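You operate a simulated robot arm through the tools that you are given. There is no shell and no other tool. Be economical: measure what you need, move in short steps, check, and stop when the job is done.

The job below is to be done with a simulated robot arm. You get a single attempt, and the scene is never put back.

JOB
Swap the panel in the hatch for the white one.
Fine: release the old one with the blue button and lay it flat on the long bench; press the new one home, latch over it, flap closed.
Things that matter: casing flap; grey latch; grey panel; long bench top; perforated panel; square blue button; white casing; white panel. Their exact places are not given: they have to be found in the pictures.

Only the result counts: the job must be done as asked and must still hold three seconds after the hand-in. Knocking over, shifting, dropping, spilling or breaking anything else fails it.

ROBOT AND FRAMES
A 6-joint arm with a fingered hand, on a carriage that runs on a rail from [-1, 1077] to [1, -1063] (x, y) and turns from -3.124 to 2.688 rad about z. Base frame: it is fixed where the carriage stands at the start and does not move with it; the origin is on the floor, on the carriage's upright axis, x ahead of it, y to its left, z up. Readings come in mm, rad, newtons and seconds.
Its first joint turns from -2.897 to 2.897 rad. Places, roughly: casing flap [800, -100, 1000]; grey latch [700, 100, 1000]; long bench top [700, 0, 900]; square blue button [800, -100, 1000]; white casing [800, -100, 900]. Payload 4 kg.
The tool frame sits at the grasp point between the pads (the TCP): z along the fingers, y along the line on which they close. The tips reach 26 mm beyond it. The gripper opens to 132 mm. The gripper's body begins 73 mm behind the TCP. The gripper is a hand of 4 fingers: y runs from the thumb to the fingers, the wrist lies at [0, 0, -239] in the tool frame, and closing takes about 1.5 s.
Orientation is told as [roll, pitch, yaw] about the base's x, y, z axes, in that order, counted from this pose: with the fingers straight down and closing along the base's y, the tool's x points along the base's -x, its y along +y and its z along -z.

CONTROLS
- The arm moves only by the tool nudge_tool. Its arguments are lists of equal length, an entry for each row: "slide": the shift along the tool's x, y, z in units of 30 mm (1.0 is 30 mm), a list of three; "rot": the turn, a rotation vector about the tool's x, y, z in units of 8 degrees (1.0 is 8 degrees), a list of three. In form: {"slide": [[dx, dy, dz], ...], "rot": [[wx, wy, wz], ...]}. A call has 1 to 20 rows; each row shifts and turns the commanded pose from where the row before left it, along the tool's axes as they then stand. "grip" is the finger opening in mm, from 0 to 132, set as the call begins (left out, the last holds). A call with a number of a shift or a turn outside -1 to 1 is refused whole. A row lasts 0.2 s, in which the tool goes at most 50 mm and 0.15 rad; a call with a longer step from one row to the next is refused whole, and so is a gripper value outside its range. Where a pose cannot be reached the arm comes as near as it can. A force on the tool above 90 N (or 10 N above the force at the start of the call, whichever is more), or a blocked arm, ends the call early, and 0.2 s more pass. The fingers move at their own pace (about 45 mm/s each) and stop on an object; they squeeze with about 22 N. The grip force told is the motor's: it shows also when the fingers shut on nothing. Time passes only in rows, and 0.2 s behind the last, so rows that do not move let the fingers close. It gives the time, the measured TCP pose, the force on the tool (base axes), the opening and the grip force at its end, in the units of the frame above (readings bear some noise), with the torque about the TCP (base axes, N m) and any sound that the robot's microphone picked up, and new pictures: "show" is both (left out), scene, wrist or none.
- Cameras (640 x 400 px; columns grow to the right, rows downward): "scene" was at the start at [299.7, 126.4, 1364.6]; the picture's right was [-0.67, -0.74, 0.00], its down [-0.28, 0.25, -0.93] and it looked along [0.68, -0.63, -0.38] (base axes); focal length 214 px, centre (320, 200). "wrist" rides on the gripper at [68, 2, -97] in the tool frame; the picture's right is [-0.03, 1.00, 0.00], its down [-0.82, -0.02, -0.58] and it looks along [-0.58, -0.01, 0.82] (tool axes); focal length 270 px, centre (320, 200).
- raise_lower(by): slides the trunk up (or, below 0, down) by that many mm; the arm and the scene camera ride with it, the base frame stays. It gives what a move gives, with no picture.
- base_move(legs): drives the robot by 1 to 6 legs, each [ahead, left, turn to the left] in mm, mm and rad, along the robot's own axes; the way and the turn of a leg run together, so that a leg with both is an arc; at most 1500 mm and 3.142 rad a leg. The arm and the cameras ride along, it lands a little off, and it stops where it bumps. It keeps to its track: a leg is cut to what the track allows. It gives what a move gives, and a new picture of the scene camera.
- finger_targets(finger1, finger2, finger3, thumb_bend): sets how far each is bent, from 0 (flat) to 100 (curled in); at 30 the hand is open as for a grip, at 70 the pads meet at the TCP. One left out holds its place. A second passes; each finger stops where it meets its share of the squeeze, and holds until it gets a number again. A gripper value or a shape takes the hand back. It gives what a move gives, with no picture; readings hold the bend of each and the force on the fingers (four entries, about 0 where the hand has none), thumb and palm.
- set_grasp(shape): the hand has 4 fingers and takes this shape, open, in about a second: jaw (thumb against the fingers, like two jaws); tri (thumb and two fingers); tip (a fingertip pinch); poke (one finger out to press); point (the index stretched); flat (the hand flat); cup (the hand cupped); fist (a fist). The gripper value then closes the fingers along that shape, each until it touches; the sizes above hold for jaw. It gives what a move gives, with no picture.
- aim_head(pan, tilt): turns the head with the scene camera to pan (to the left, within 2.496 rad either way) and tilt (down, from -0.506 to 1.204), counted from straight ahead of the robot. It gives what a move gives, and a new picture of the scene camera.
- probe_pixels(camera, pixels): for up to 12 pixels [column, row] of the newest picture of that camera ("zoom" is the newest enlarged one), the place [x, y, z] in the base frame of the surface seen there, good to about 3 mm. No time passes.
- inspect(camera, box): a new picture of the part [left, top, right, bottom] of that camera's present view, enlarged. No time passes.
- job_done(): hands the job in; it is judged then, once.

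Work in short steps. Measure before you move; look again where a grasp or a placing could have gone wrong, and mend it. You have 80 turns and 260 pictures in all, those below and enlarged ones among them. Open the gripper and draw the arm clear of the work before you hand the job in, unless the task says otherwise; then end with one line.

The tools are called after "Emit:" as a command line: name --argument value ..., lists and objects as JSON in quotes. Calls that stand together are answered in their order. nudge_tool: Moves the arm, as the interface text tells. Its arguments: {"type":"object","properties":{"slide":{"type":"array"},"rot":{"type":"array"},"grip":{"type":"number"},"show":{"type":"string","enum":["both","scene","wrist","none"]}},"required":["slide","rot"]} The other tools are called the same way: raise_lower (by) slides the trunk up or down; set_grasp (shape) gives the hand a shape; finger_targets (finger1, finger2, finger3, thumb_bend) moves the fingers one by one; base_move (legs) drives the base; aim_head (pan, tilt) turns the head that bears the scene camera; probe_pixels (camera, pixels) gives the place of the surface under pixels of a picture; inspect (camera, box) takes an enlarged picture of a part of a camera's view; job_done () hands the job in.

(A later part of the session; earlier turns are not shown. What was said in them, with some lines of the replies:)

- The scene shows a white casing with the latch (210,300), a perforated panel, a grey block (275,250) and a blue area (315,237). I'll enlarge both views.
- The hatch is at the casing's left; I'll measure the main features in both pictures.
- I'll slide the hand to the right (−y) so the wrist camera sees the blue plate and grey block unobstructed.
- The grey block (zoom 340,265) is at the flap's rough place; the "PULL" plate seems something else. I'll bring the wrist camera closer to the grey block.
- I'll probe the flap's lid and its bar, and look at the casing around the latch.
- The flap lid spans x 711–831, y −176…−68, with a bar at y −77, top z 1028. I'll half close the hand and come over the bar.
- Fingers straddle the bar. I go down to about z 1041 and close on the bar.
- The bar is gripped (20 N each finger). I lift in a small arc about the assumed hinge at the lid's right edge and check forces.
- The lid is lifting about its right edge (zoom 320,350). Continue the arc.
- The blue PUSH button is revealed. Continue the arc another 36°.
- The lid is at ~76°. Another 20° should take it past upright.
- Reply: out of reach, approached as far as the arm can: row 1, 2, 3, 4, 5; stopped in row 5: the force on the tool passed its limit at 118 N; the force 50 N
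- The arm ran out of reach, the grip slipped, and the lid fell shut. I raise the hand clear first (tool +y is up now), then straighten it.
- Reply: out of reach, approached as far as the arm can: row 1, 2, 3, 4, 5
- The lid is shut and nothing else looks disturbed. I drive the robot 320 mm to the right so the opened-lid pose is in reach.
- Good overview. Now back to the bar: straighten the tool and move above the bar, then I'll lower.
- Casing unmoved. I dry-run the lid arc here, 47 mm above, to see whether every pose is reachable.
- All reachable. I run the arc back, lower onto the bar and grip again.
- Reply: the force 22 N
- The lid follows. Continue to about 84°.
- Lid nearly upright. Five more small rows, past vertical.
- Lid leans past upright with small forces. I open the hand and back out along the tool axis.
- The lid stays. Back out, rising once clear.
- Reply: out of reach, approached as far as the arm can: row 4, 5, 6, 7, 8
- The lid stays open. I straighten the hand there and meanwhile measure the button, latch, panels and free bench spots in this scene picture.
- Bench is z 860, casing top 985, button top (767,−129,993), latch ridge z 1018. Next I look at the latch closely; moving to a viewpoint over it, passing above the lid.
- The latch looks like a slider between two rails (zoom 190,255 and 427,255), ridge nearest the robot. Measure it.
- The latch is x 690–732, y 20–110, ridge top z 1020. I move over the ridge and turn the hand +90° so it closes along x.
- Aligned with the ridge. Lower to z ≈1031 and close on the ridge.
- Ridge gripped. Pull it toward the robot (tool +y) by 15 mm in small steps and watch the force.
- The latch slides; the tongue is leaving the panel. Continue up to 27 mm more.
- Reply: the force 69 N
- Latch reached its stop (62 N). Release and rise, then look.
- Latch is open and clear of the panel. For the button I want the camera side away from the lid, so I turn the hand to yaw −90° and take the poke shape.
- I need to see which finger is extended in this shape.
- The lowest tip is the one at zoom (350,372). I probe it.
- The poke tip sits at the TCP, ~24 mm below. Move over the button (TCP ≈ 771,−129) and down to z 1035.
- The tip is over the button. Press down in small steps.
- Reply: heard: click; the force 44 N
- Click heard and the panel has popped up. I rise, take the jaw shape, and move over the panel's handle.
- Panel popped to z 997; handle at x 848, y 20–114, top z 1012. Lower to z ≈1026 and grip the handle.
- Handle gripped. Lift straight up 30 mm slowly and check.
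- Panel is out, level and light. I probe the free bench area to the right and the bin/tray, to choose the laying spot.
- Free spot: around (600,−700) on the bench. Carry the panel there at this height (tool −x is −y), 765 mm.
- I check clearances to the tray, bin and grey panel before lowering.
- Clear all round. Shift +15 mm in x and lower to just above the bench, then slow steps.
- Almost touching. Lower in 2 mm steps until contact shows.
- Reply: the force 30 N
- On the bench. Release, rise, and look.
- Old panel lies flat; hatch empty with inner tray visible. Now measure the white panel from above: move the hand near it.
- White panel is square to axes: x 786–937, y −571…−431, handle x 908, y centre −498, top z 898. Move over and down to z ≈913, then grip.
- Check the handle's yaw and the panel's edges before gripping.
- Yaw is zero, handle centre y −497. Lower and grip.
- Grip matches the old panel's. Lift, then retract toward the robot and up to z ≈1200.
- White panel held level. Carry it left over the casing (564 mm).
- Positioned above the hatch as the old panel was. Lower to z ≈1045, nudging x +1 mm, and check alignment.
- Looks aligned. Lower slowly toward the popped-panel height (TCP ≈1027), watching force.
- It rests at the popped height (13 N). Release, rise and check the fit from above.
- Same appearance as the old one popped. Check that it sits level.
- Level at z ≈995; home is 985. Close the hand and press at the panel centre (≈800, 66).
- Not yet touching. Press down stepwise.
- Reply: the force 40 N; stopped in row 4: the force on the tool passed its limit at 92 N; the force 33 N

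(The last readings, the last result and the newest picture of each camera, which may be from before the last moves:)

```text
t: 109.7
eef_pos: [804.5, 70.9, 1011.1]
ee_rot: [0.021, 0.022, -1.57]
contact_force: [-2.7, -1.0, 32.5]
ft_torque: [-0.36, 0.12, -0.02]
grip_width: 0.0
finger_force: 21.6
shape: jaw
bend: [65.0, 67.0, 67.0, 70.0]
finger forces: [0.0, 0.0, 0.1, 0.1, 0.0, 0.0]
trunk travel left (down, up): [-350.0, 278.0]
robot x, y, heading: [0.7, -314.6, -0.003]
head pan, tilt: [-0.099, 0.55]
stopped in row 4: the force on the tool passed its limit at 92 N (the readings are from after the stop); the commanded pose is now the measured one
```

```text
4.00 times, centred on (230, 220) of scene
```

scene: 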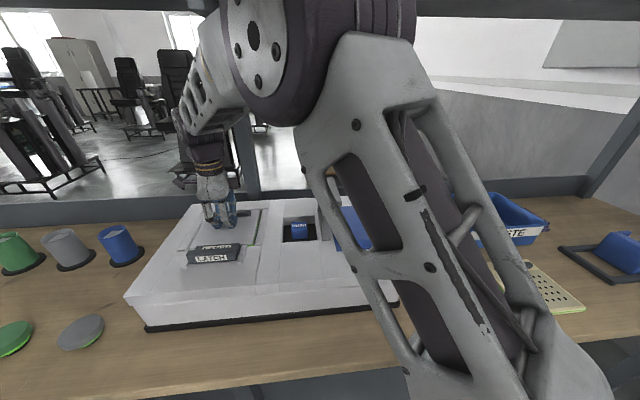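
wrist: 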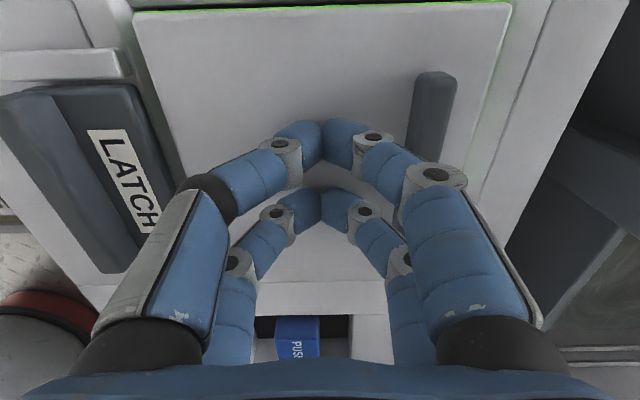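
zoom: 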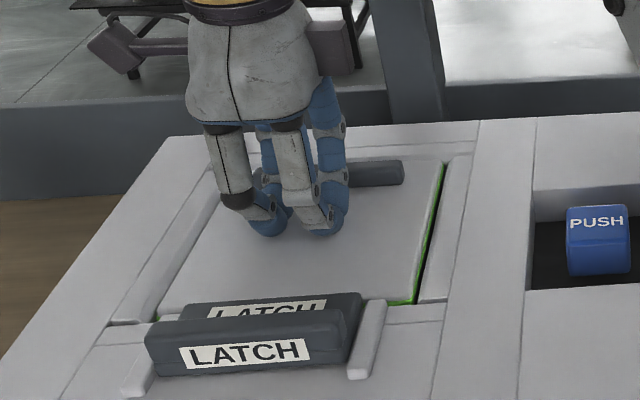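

It has gone down to flush-looking, though no click heard. Rise and see whether it stays.

Emit:
nudge_tool --slide '[[0, 0, -0.5], [0, 0, -0.9], [0, 0, -0.9], [0, 0, -0.9], [0, 0, -0.9], [0, 0.8, -0.3], [0, 0.8, 0]]' --rot '[[0, 0, 0], [0, 0, 0], [0, 0, 0], [0, 0, 0], [0, 0, 0], [0, 0, 0], [0, 0, 0]]' --grip 50

Emit:
probe_pixels --camera "wrist" --pixels '[[170, 18], [340, 12], [335, 165], [270, 170], [200, 90], [319, 60], [319, 150]]'

Emit:
inspect --camera "scene" --box '[150, 170, 310, 270]'

```text
t: 111.3
eef_pos: [847.8, 70.2, 1142.7]
ee_rot: [0.017, 0.016, -1.569]
contact_force: [-0.8, -0.2, 0.2]
ft_torque: [0.0, -0.03, 0.0]
grip_width: 49.8
finger_force: 0.0
shape: jaw
bend: [74.0, 74.0, 74.0, 70.0]
finger forces: [0.1, 0.0, 0.1, 0.1, 0.0, 0.0]
trunk travel left (down, up): [-350.0, 278.0]
robot x, y, heading: [0.2, -317.8, -0.003]
head pan, tilt: [-0.099, 0.55]
```

scene: 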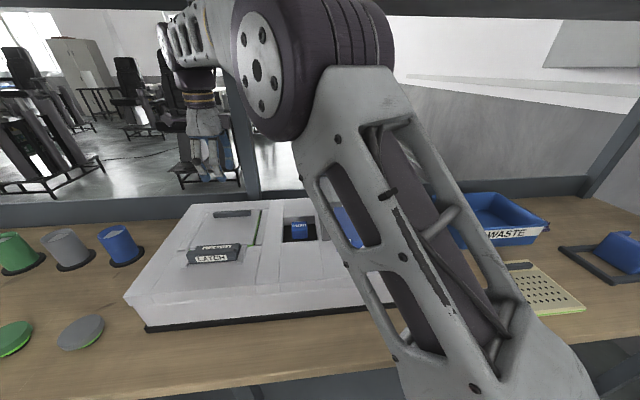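
wrist: 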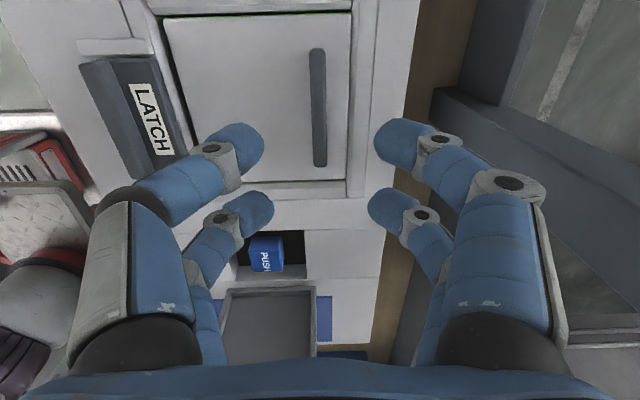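

```text
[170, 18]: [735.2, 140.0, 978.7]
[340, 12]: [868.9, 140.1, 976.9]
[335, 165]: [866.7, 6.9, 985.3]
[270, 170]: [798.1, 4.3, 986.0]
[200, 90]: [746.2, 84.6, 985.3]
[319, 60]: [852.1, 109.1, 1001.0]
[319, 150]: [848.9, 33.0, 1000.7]
```

```text
4.00 times, centred on (230, 220) of scene
```

zoom: 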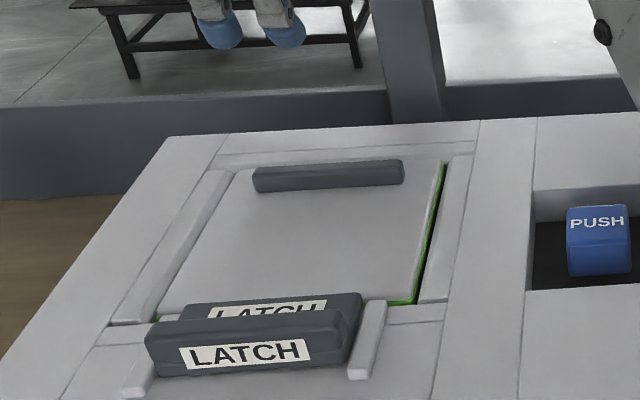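

Panel is home (985, handle 1001) and level. Now measure the latch to slide it back over.

Emit:
probe_pixels --camera "wrist" --pixels '[[95, 75], [115, 120], [138, 170], [108, 75], [125, 120], [165, 75], [185, 150], [150, 70], [90, 90]]'

Emit:
nudge_tool --slide '[[0, -0.9, 0], [0, -0.9, 0], [0, -0.9, 0], [0, -0.9, 0], [0, -0.9, 0], [0, -0.9, 0], [-0.1, -0.6, 0]]' --rot '[[-0.11, -0.12, 0], [0, 0, 0], [0, 0, 0], [0, 0, 0], [0, 0, 0], [0, 0, 0], [0, 0, 0]]' --show "wrist"

```text
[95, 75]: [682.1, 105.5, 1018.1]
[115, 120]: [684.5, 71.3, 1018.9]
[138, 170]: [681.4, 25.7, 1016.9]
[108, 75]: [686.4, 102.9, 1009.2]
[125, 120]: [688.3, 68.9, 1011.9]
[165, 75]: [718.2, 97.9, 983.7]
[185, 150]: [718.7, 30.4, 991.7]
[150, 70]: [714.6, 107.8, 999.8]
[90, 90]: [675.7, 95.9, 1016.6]
```

```text
t: 112.9
eef_pos: [668.2, 64.9, 1136.5]
ee_rot: [0.03, 0.001, -1.57]
contact_force: [0.3, -1.5, -0.2]
ft_torque: [0.01, 0.01, -0.03]
grip_width: 49.6
finger_force: 0.0
shape: jaw
bend: [74.0, 74.0, 74.0, 70.0]
finger forces: [0.0, 0.0, 0.0, 0.1, 0.1, 0.0]
trunk travel left (down, up): [-350.0, 278.0]
robot x, y, heading: [4.3, -314.6, -0.007]
head pan, tilt: [-0.099, 0.55]
```

wrist: 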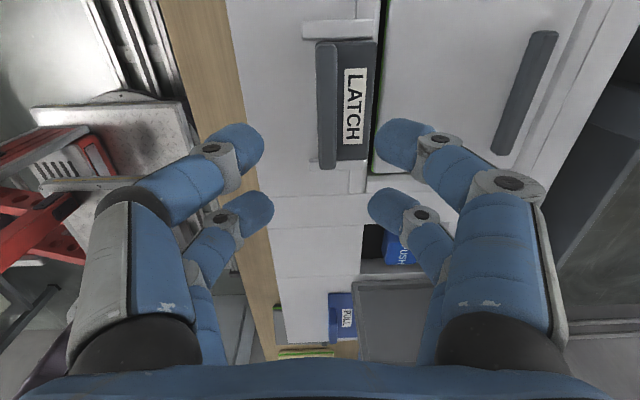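

Latch ridge is at x ≈683, so it has ~14 mm to go back. Fix the small tilt, lower over it and grip.

Emit:
nudge_tool --slide '[[0, 0.48, 0.8], [0, 0, 0.9], [0, 0, 0.9], [0, 0, 0.8]]' --rot '[[0, 0.22, 0], [0, 0, 0], [0, 0, 0], [0, 0, 0]]' --show "none"

Emit:
nudge_tool --slide '[[0, 0, 0], [0, 0, 0], [0, 0, 0], [0, 0, 0], [0, 0, 0], [0, 0, 0]]' --rot '[[0, 0, 0], [0, 0, 0], [0, 0, 0], [0, 0, 0], [0, 0, 0], [0, 0, 0]]' --grip 0 --show "wrist"

```text
t: 113.9
eef_pos: [687.6, 68.3, 1034.2]
ee_rot: [0.031, 0.032, -1.57]
contact_force: [-0.6, 0.5, -0.7]
ft_torque: [0.0, -0.02, 0.02]
grip_width: 49.8
finger_force: 0.0
shape: jaw
bend: [74.0, 74.0, 74.0, 70.0]
finger forces: [0.0, 0.0, 0.0, 0.0, 0.0, 0.1]
trunk travel left (down, up): [-350.0, 278.0]
robot x, y, heading: [2.3, -313.8, -0.007]
head pan, tilt: [-0.099, 0.55]
```

```text
t: 115.3
eef_pos: [687.8, 67.4, 1035.2]
ee_rot: [0.029, 0.032, -1.568]
contact_force: [0.3, 0.0, -3.2]
ft_torque: [0.07, -0.01, 0.01]
grip_width: 16.6
finger_force: 21.8
shape: jaw
bend: [67.0, 67.0, 73.0, 70.0]
finger forces: [19.7, 19.4, 19.3, 0.0, 19.6, 0.0]
trunk travel left (down, up): [-350.0, 278.0]
robot x, y, heading: [-1.4, -314.7, -0.004]
head pan, tilt: [-0.099, 0.55]
```

wrist: 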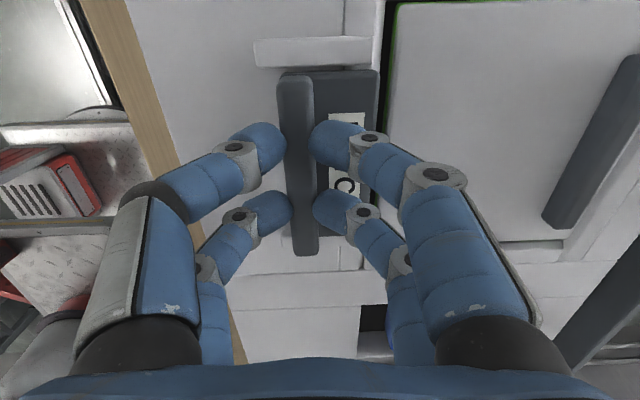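

Gripped (fingers slightly off centre). Push toward the panel in small steps.

Emit:
nudge_tool --slide '[[0, 0.12, 0], [0, 0.12, 0], [0, 0.12, 0], [0, 0.12, 0], [0, 0.1, 0]]' --rot '[[0, 0, 0], [0, 0, 0], [0, 0, 0], [0, 0, 0], [0, 0, 0]]' --show "wrist"

```text
t: 116.5
eef_pos: [706.4, 66.7, 1034.9]
ee_rot: [0.03, 0.031, -1.57]
contact_force: [-1.5, 2.8, 7.2]
ft_torque: [0.09, 0.08, -0.01]
grip_width: 17.0
finger_force: 21.4
shape: jaw
bend: [67.0, 67.0, 73.0, 70.0]
finger forces: [21.4, 20.0, 21.0, 0.1, 21.1, 0.0]
trunk travel left (down, up): [-350.0, 278.0]
robot x, y, heading: [-1.0, -316.7, -0.007]
head pan, tilt: [-0.099, 0.55]
```

wrist: 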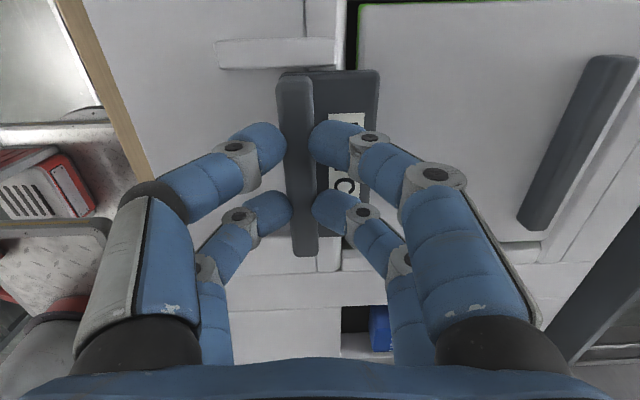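

It slides freely, tongue now over the panel edge. Continue until the stop.

Emit:
nudge_tool --slide '[[0, 0.1, 0], [0, 0.1, 0], [0, 0.1, 0], [0, 0.1, 0]]' --rot '[[0, 0, 0], [0, 0, 0], [0, 0, 0], [0, 0, 0]]' --show "wrist"

```text
t: 117.5
eef_pos: [716.5, 67.8, 1036.2]
ee_rot: [0.029, 0.032, -1.567]
contact_force: [-32.0, -3.6, 12.9]
ft_torque: [-0.16, 0.8, 0.18]
grip_width: 21.8
finger_force: 21.9
shape: jaw
bend: [70.0, 71.0, 72.0, 70.0]
finger forces: [13.9, 23.2, 28.5, 0.0, 31.2, 0.1]
trunk travel left (down, up): [-350.0, 278.0]
robot x, y, heading: [2.3, -316.5, -0.001]
head pan, tilt: [-0.099, 0.55]
```

wrist: 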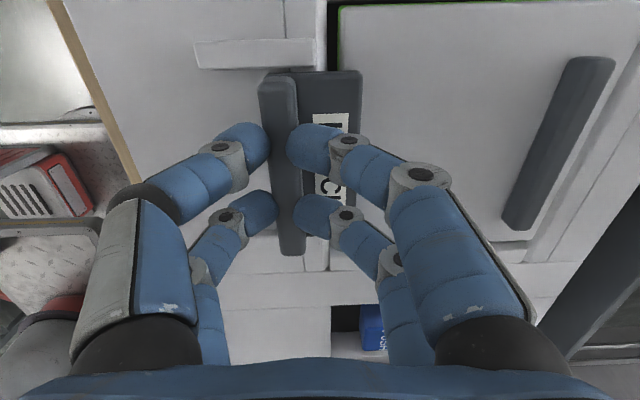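

Stop reached (−32 N). Release and rise, straightening the tilt, then check.

Emit:
nudge_tool --slide '[[0, -0.1, 0], [0, 0, 0], [0, 0, 0], [0, 0, 0], [0, 0, -0.7], [0, 0, -0.9], [0, 0, -0.9], [0, 0, -0.9], [0, 0, -0.9]]' --rot '[[0, 0, 0], [0, 0, 0], [0, 0, 0], [0, 0, 0], [0, 0, 0], [0, 0, 0], [0.1, -0.1, 0], [0.11, -0.12, 0], [0, 0, 0]]' --grip 60

Emit:
inspect --camera "scene" --box '[150, 170, 310, 270]'

```text
t: 119.5
eef_pos: [711.1, 64.6, 1165.0]
ee_rot: [-0.002, 0.0, -1.57]
contact_force: [-0.7, 0.2, 0.1]
ft_torque: [0.02, -0.01, 0.0]
grip_width: 59.5
finger_force: 0.1
shape: jaw
bend: [73.0, 73.0, 73.0, 70.0]
finger forces: [0.0, 0.0, 0.1, 0.0, 0.0, 0.0]
trunk travel left (down, up): [-350.0, 278.0]
robot x, y, heading: [-0.6, -316.9, -0.003]
head pan, tilt: [-0.099, 0.55]
```

scene: 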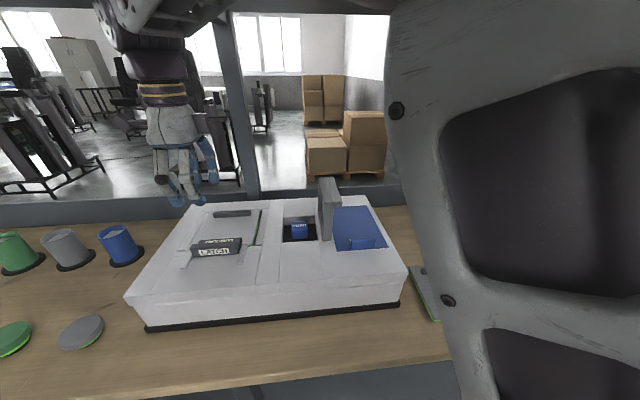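
wrist: 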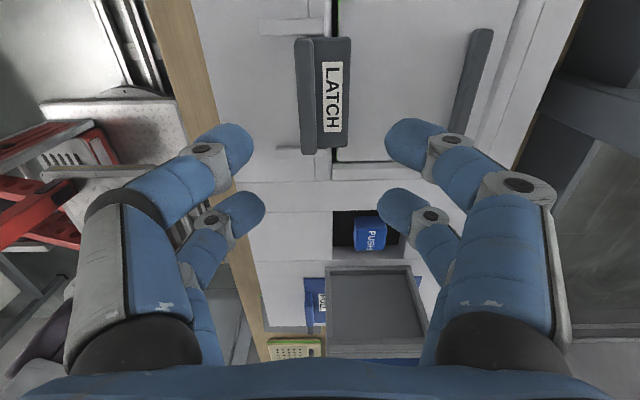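

```text
4.00 times, centred on (230, 220) of scene
```

zoom: 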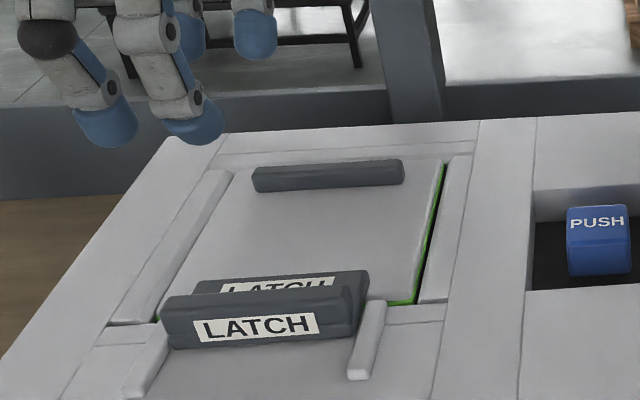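

Emit:
probe_pixels --camera "wrist" --pixels '[[310, 55], [313, 140], [349, 60], [347, 125], [330, 50], [370, 100], [475, 50]]'

Emit:
probe_pixels --camera "scene" --pixels '[[330, 181], [336, 186], [322, 183], [340, 235], [326, 240], [338, 210], [320, 210]]'

Emit:
inspect --camera "scene" --box '[270, 165, 400, 260]'

```text
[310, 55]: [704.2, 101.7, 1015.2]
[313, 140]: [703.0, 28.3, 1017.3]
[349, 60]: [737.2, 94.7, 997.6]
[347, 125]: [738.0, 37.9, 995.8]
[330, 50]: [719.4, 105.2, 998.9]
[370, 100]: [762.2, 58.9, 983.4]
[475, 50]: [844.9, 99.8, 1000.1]
```

```text
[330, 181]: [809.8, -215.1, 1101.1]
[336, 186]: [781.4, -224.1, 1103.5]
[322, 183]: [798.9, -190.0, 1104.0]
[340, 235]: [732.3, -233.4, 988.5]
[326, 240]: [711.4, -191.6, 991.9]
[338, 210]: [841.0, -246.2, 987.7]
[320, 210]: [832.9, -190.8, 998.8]
```

```text
4.21 times, centred on (335, 212) of scene
```

zoom: 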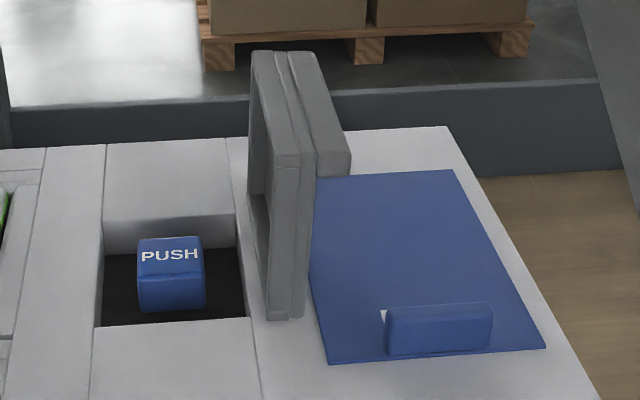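

Latch is over the panel (tongue to x 738). Now the flap: go over the lid to its right side at z 1200, then down beside it with closed fingers.

Emit:
nudge_tool --slide '[[0, 0, -0.9], [-0.6, 0.1, -0.3], [-1, 0.16, 0], [-1, 0.16, 0], [-1, 0.16, 0], [-1, 0.16, 0], [-1, 0.16, 0], [-1, 0.16, 0], [-1, 0.16, 0], [-1, 0.16, 0], [-1, 0.16, 0], [-1, 0.16, 0], [-1, 0.16, 0], [-1, 0.16, 0]]' --rot '[[0, 0, 0], [0, 0, 0], [0, 0, 0], [0, 0, 0], [0, 0, 0], [0, 0, 0], [0, 0, 0], [0, 0, 0], [0, 0, 0], [0, 0, 0], [0, 0, 0], [0, 0, 0], [0, 0, 0], [0, 0, 0]]' --grip 0 --show "none"

Emit:
nudge_tool --slide '[[0, 0, 0.9], [0, 0, 0.9], [0, 0, 0.9], [0, 0, 0.9]]' --rot '[[0, 0, 0], [0, 0, 0], [0, 0, 0], [0, 0, 0]]'

Emit:
inspect --camera "scene" --box '[270, 130, 420, 250]'

```text
t: 122.5
eef_pos: [767.8, -314.8, 1198.7]
ee_rot: [0.002, 0.001, -1.569]
contact_force: [0.5, 0.2, 0.9]
ft_torque: [-0.02, 0.0, 0.02]
grip_width: 0.1
finger_force: 22.1
shape: jaw
bend: [62.0, 62.0, 62.0, 70.0]
finger forces: [0.0, 0.1, 0.0, 0.1, 0.0, 0.0]
trunk travel left (down, up): [-350.0, 278.0]
robot x, y, heading: [-0.8, -311.9, -0.008]
head pan, tilt: [-0.099, 0.55]
```

```text
t: 123.5
eef_pos: [770.4, -312.7, 1092.8]
ee_rot: [0.0, 0.0, -1.568]
contact_force: [-0.5, 0.0, -0.6]
ft_torque: [0.01, -0.03, 0.02]
grip_width: 0.0
finger_force: 21.9
shape: jaw
bend: [62.0, 62.0, 62.0, 70.0]
finger forces: [0.0, 0.0, 0.1, 0.1, 0.0, 0.1]
trunk travel left (down, up): [-350.0, 278.0]
robot x, y, heading: [0.3, -317.4, -0.003]
head pan, tilt: [-0.099, 0.55]
```

scene: 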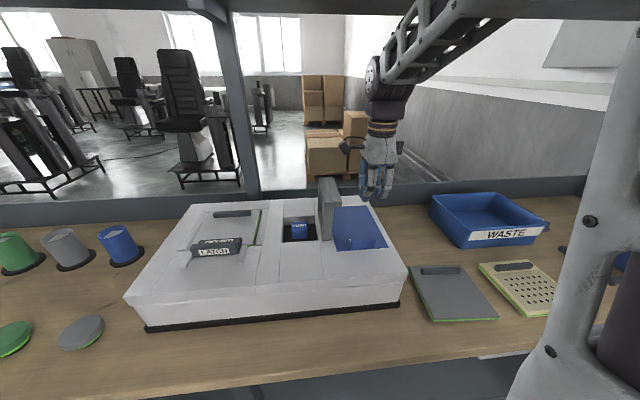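
wrist: 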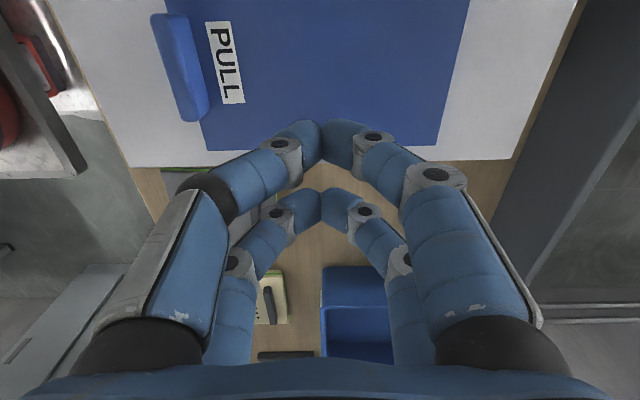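

```text
3.33 times, centred on (345, 190) of scene
```

zoom: 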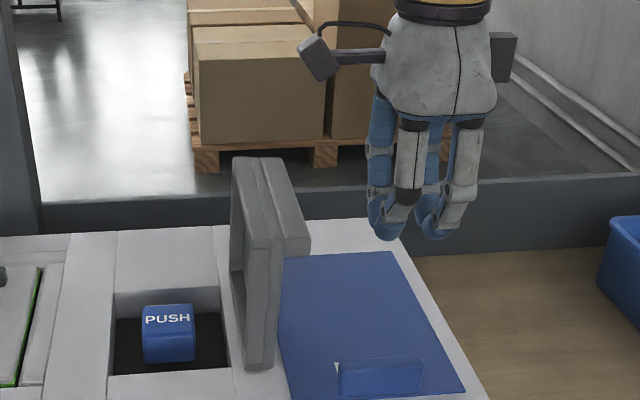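

Hand is right of the lid, tips below the bar top. Push left (+y), slowly near contact.

Emit:
nudge_tool --slide '[[0.8, 0, 0], [0.6, 0, 0], [0.4, 0, 0], [0.4, 0, 0], [0.4, 0, 0], [0.4, 0, 0], [0.4, 0, 0]]' --rot '[[0, 0, 0], [0, 0, 0], [0, 0, 0], [0, 0, 0], [0, 0, 0], [0, 0, 0], [0, 0, 0]]' --show "scene"

Emit:
inspect --camera "scene" --box '[250, 130, 400, 250]'

```text
t: 125.1
eef_pos: [771.1, -209.8, 1090.9]
ee_rot: [0.002, 0.001, -1.568]
contact_force: [0.2, -0.8, 0.3]
ft_torque: [0.06, 0.01, 0.0]
grip_width: 0.1
finger_force: 21.8
shape: jaw
bend: [62.0, 62.0, 62.0, 70.0]
finger forces: [0.0, 0.0, 0.0, 0.1, 0.2, 0.1]
trunk travel left (down, up): [-350.0, 278.0]
robot x, y, heading: [-0.6, -311.9, -0.003]
head pan, tilt: [-0.099, 0.55]
```

scene: 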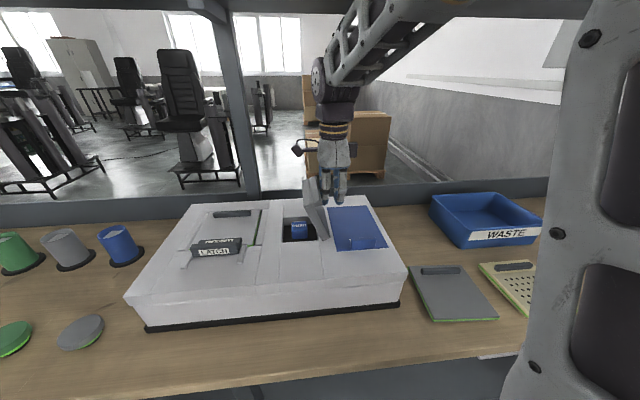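

```text
3.33 times, centred on (325, 190) of scene
```

zoom: 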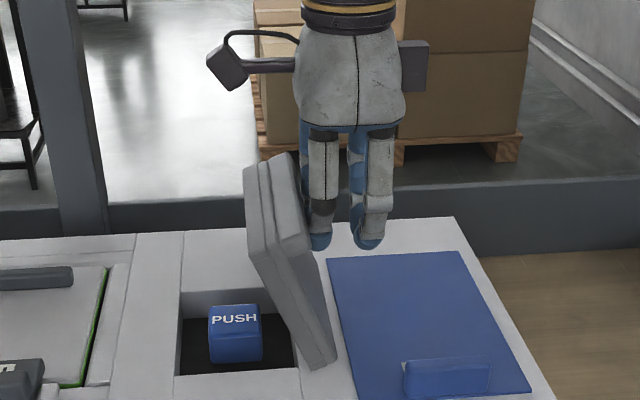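

The lid is past vertical and leaning left. Push a little further and look.

Emit:
nudge_tool --slide '[[0.3, 0, 0], [0.3, 0, 0], [0, 0, 0], [0, 0, 0], [0, 0, 0]]' --rot '[[0, 0, 0], [0, 0, 0], [0, 0, 0], [0, 0, 0], [0, 0, 0]]' --show "scene"

Emit:
inspect --camera "scene" --box '[250, 130, 400, 250]'

```text
t: 126.3
eef_pos: [770.9, -192.7, 1090.9]
ee_rot: [0.002, -0.001, -1.569]
contact_force: [-0.1, -0.4, -0.2]
ft_torque: [0.01, -0.04, 0.02]
grip_width: 0.1
finger_force: 22.3
shape: jaw
bend: [62.0, 62.0, 62.0, 70.0]
finger forces: [0.0, 0.1, 0.0, 0.0, 0.1, 0.0]
trunk travel left (down, up): [-350.0, 278.0]
robot x, y, heading: [-1.5, -314.0, -0.006]
head pan, tilt: [-0.099, 0.55]
```

scene: 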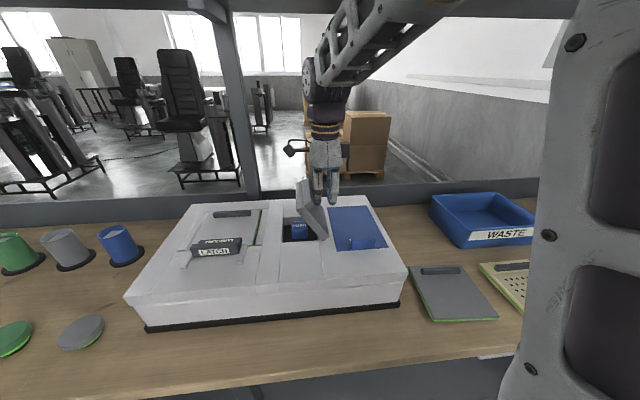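

```text
3.33 times, centred on (325, 190) of scene
```

zoom: 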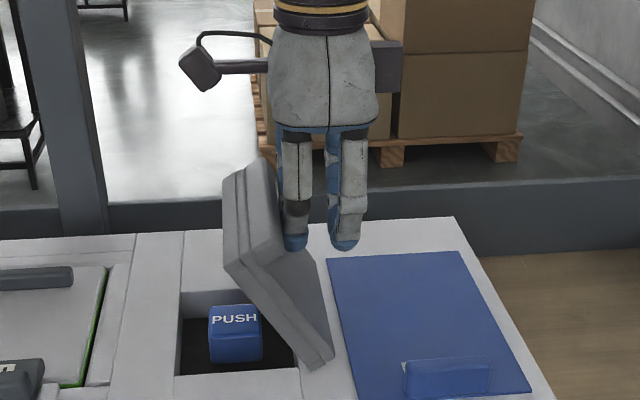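

Hinge friction holds it at ~57°. Keep pushing left and down along the arc.

Emit:
nudge_tool --slide '[[0.35, 0, 0.2], [0.35, 0, 0.2], [0.35, 0, 0.25], [0.35, 0, 0.3], [0.3, 0, 0.3], [0.2, 0, 0.3]]' --rot '[[0, 0, 0], [0, 0, 0], [0, 0, 0], [0, 0, 0], [0, 0, 0], [0, 0, 0]]' --show "scene"

Emit:
inspect --camera "scene" --box '[250, 130, 400, 250]'

```text
t: 127.7
eef_pos: [773.8, -137.1, 1043.8]
ee_rot: [0.002, 0.002, -1.57]
contact_force: [0.4, 0.2, 0.1]
ft_torque: [-0.01, -0.01, 0.0]
grip_width: 0.0
finger_force: 21.7
shape: jaw
bend: [62.0, 62.0, 62.0, 70.0]
finger forces: [0.1, 0.1, 0.0, 0.0, 0.1, 0.0]
trunk travel left (down, up): [-350.0, 278.0]
robot x, y, heading: [1.5, -315.4, -0.004]
head pan, tilt: [-0.099, 0.55]
```

scene: 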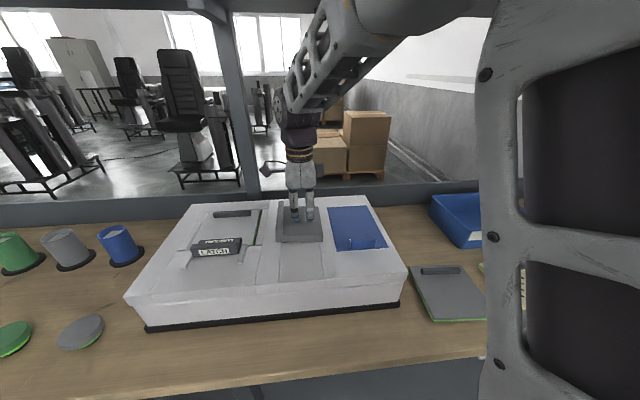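

```text
3.33 times, centred on (325, 190) of scene
```

zoom: 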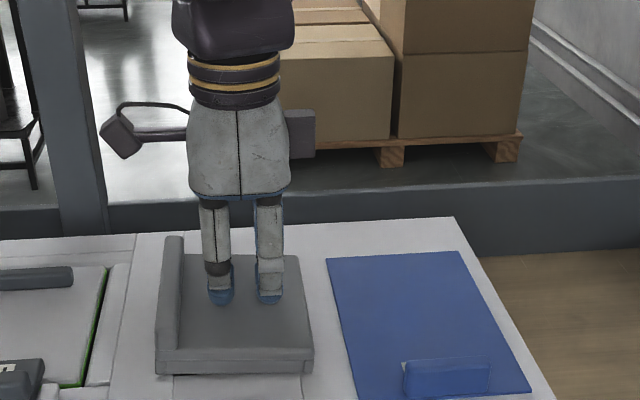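

The lid looks closed. Rise and away, then verify everything.

Emit:
nudge_tool --slide '[[0, 0, 0.2], [0, 0, -0.5], [0, 0, -0.9], [0, 0, -0.9], [0, 0, -0.9], [0, 0, -0.9], [0, -0.9, -0.9], [-0.5, -0.9, -0.5], [-0.9, -0.9, -0.3], [-0.9, -0.9, 0], [-0.9, -0.5, 0], [-0.9, 0, 0], [-0.9, 0, 0], [-0.9, 0, 0]]' --rot '[[0, 0, 0], [0, 0, 0], [0, 0, 0], [0, 0, 0], [0, 0, 0], [0, 0, 0], [0, 0, 0], [0, 0, 0], [0, 0, 0], [0, 0, 0], [0, 0, 0], [0, 0, 0], [0, 0, 0], [0, 0, 0]]' --show "scene"

Emit:
inspect --camera "scene" --box '[150, 180, 410, 300]'

```text
t: 130.7
eef_pos: [649.7, -312.1, 1212.5]
ee_rot: [0.002, 0.001, -1.57]
contact_force: [0.6, -0.1, 0.7]
ft_torque: [-0.02, 0.03, 0.02]
grip_width: 0.0
finger_force: 21.9
shape: jaw
bend: [62.0, 62.0, 62.0, 70.0]
finger forces: [0.0, 0.0, 0.0, 0.0, 0.1, 0.1]
trunk travel left (down, up): [-350.0, 278.0]
robot x, y, heading: [-2.4, -312.4, -0.001]
head pan, tilt: [-0.099, 0.55]
```

scene: 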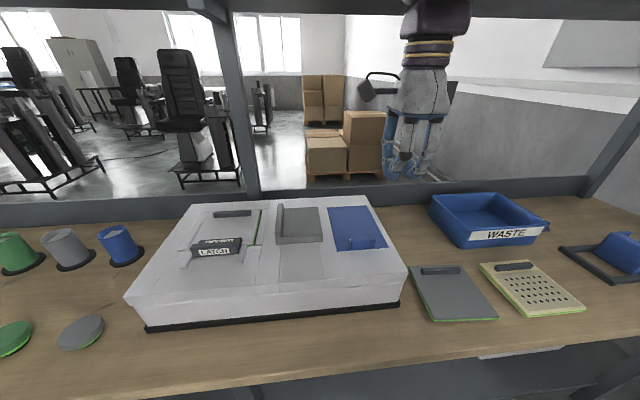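

```text
2.46 times, centred on (280, 240) of scene
```

zoom: 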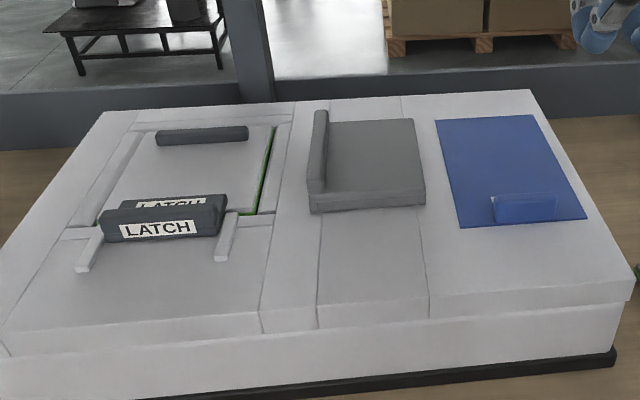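

Emit:
probe_pixels --camera "zoom" --pixels '[[320, 120], [316, 180], [330, 170], [410, 130], [415, 180], [200, 137], [135, 195], [250, 140], [200, 170], [165, 212], [265, 180], [380, 160]]'

Emit:
nudge_tool --slide '[[0, 0, 0], [0, 0, 0], [0, 0, 0], [0, 0, 0], [0, 0, 0], [0, 0, 0]]' --rot '[[0, 0, 0], [0, 0, 0], [0, 0, 0], [0, 0, 0], [0, 0, 0], [0, 0, 0]]' --grip 130 --show "scene"

```text
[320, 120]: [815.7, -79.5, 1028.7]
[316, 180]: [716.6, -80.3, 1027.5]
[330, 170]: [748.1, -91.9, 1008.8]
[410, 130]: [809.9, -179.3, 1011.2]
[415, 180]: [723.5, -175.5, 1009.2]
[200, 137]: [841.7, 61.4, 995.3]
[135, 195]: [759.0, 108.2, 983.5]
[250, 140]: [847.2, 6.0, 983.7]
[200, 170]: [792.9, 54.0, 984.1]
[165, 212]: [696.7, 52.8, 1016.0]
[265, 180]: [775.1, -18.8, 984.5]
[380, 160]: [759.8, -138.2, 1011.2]
```

```text
t: 132.1
eef_pos: [649.7, -311.9, 1212.5]
ee_rot: [0.001, -0.001, -1.569]
contact_force: [-0.6, 0.8, 0.0]
ft_torque: [-0.02, -0.01, 0.03]
grip_width: 130.2
finger_force: 0.1
shape: jaw
bend: [33.0, 33.0, 33.0, 29.0]
finger forces: [0.0, 0.1, 0.1, 0.0, 0.0, 0.0]
trunk travel left (down, up): [-350.0, 278.0]
robot x, y, heading: [1.3, -314.3, -0.003]
head pan, tilt: [-0.099, 0.55]
```

scene: 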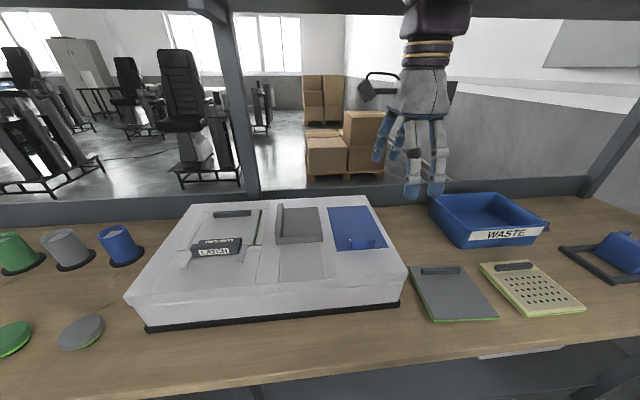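

The flap is closed (z 1011, bar 1028, the same as at the start). The white panel is flush at z 984 with the latch over it, and the old panel lies flat on the bench. The hand is open and clear, so I hand in.

Emit:
job_done

```text
The job is handed in.
```

The white panel is pressed home in the hatch, with the latch over it and the flap closed; the old perforated panel lies flat on the long bench.
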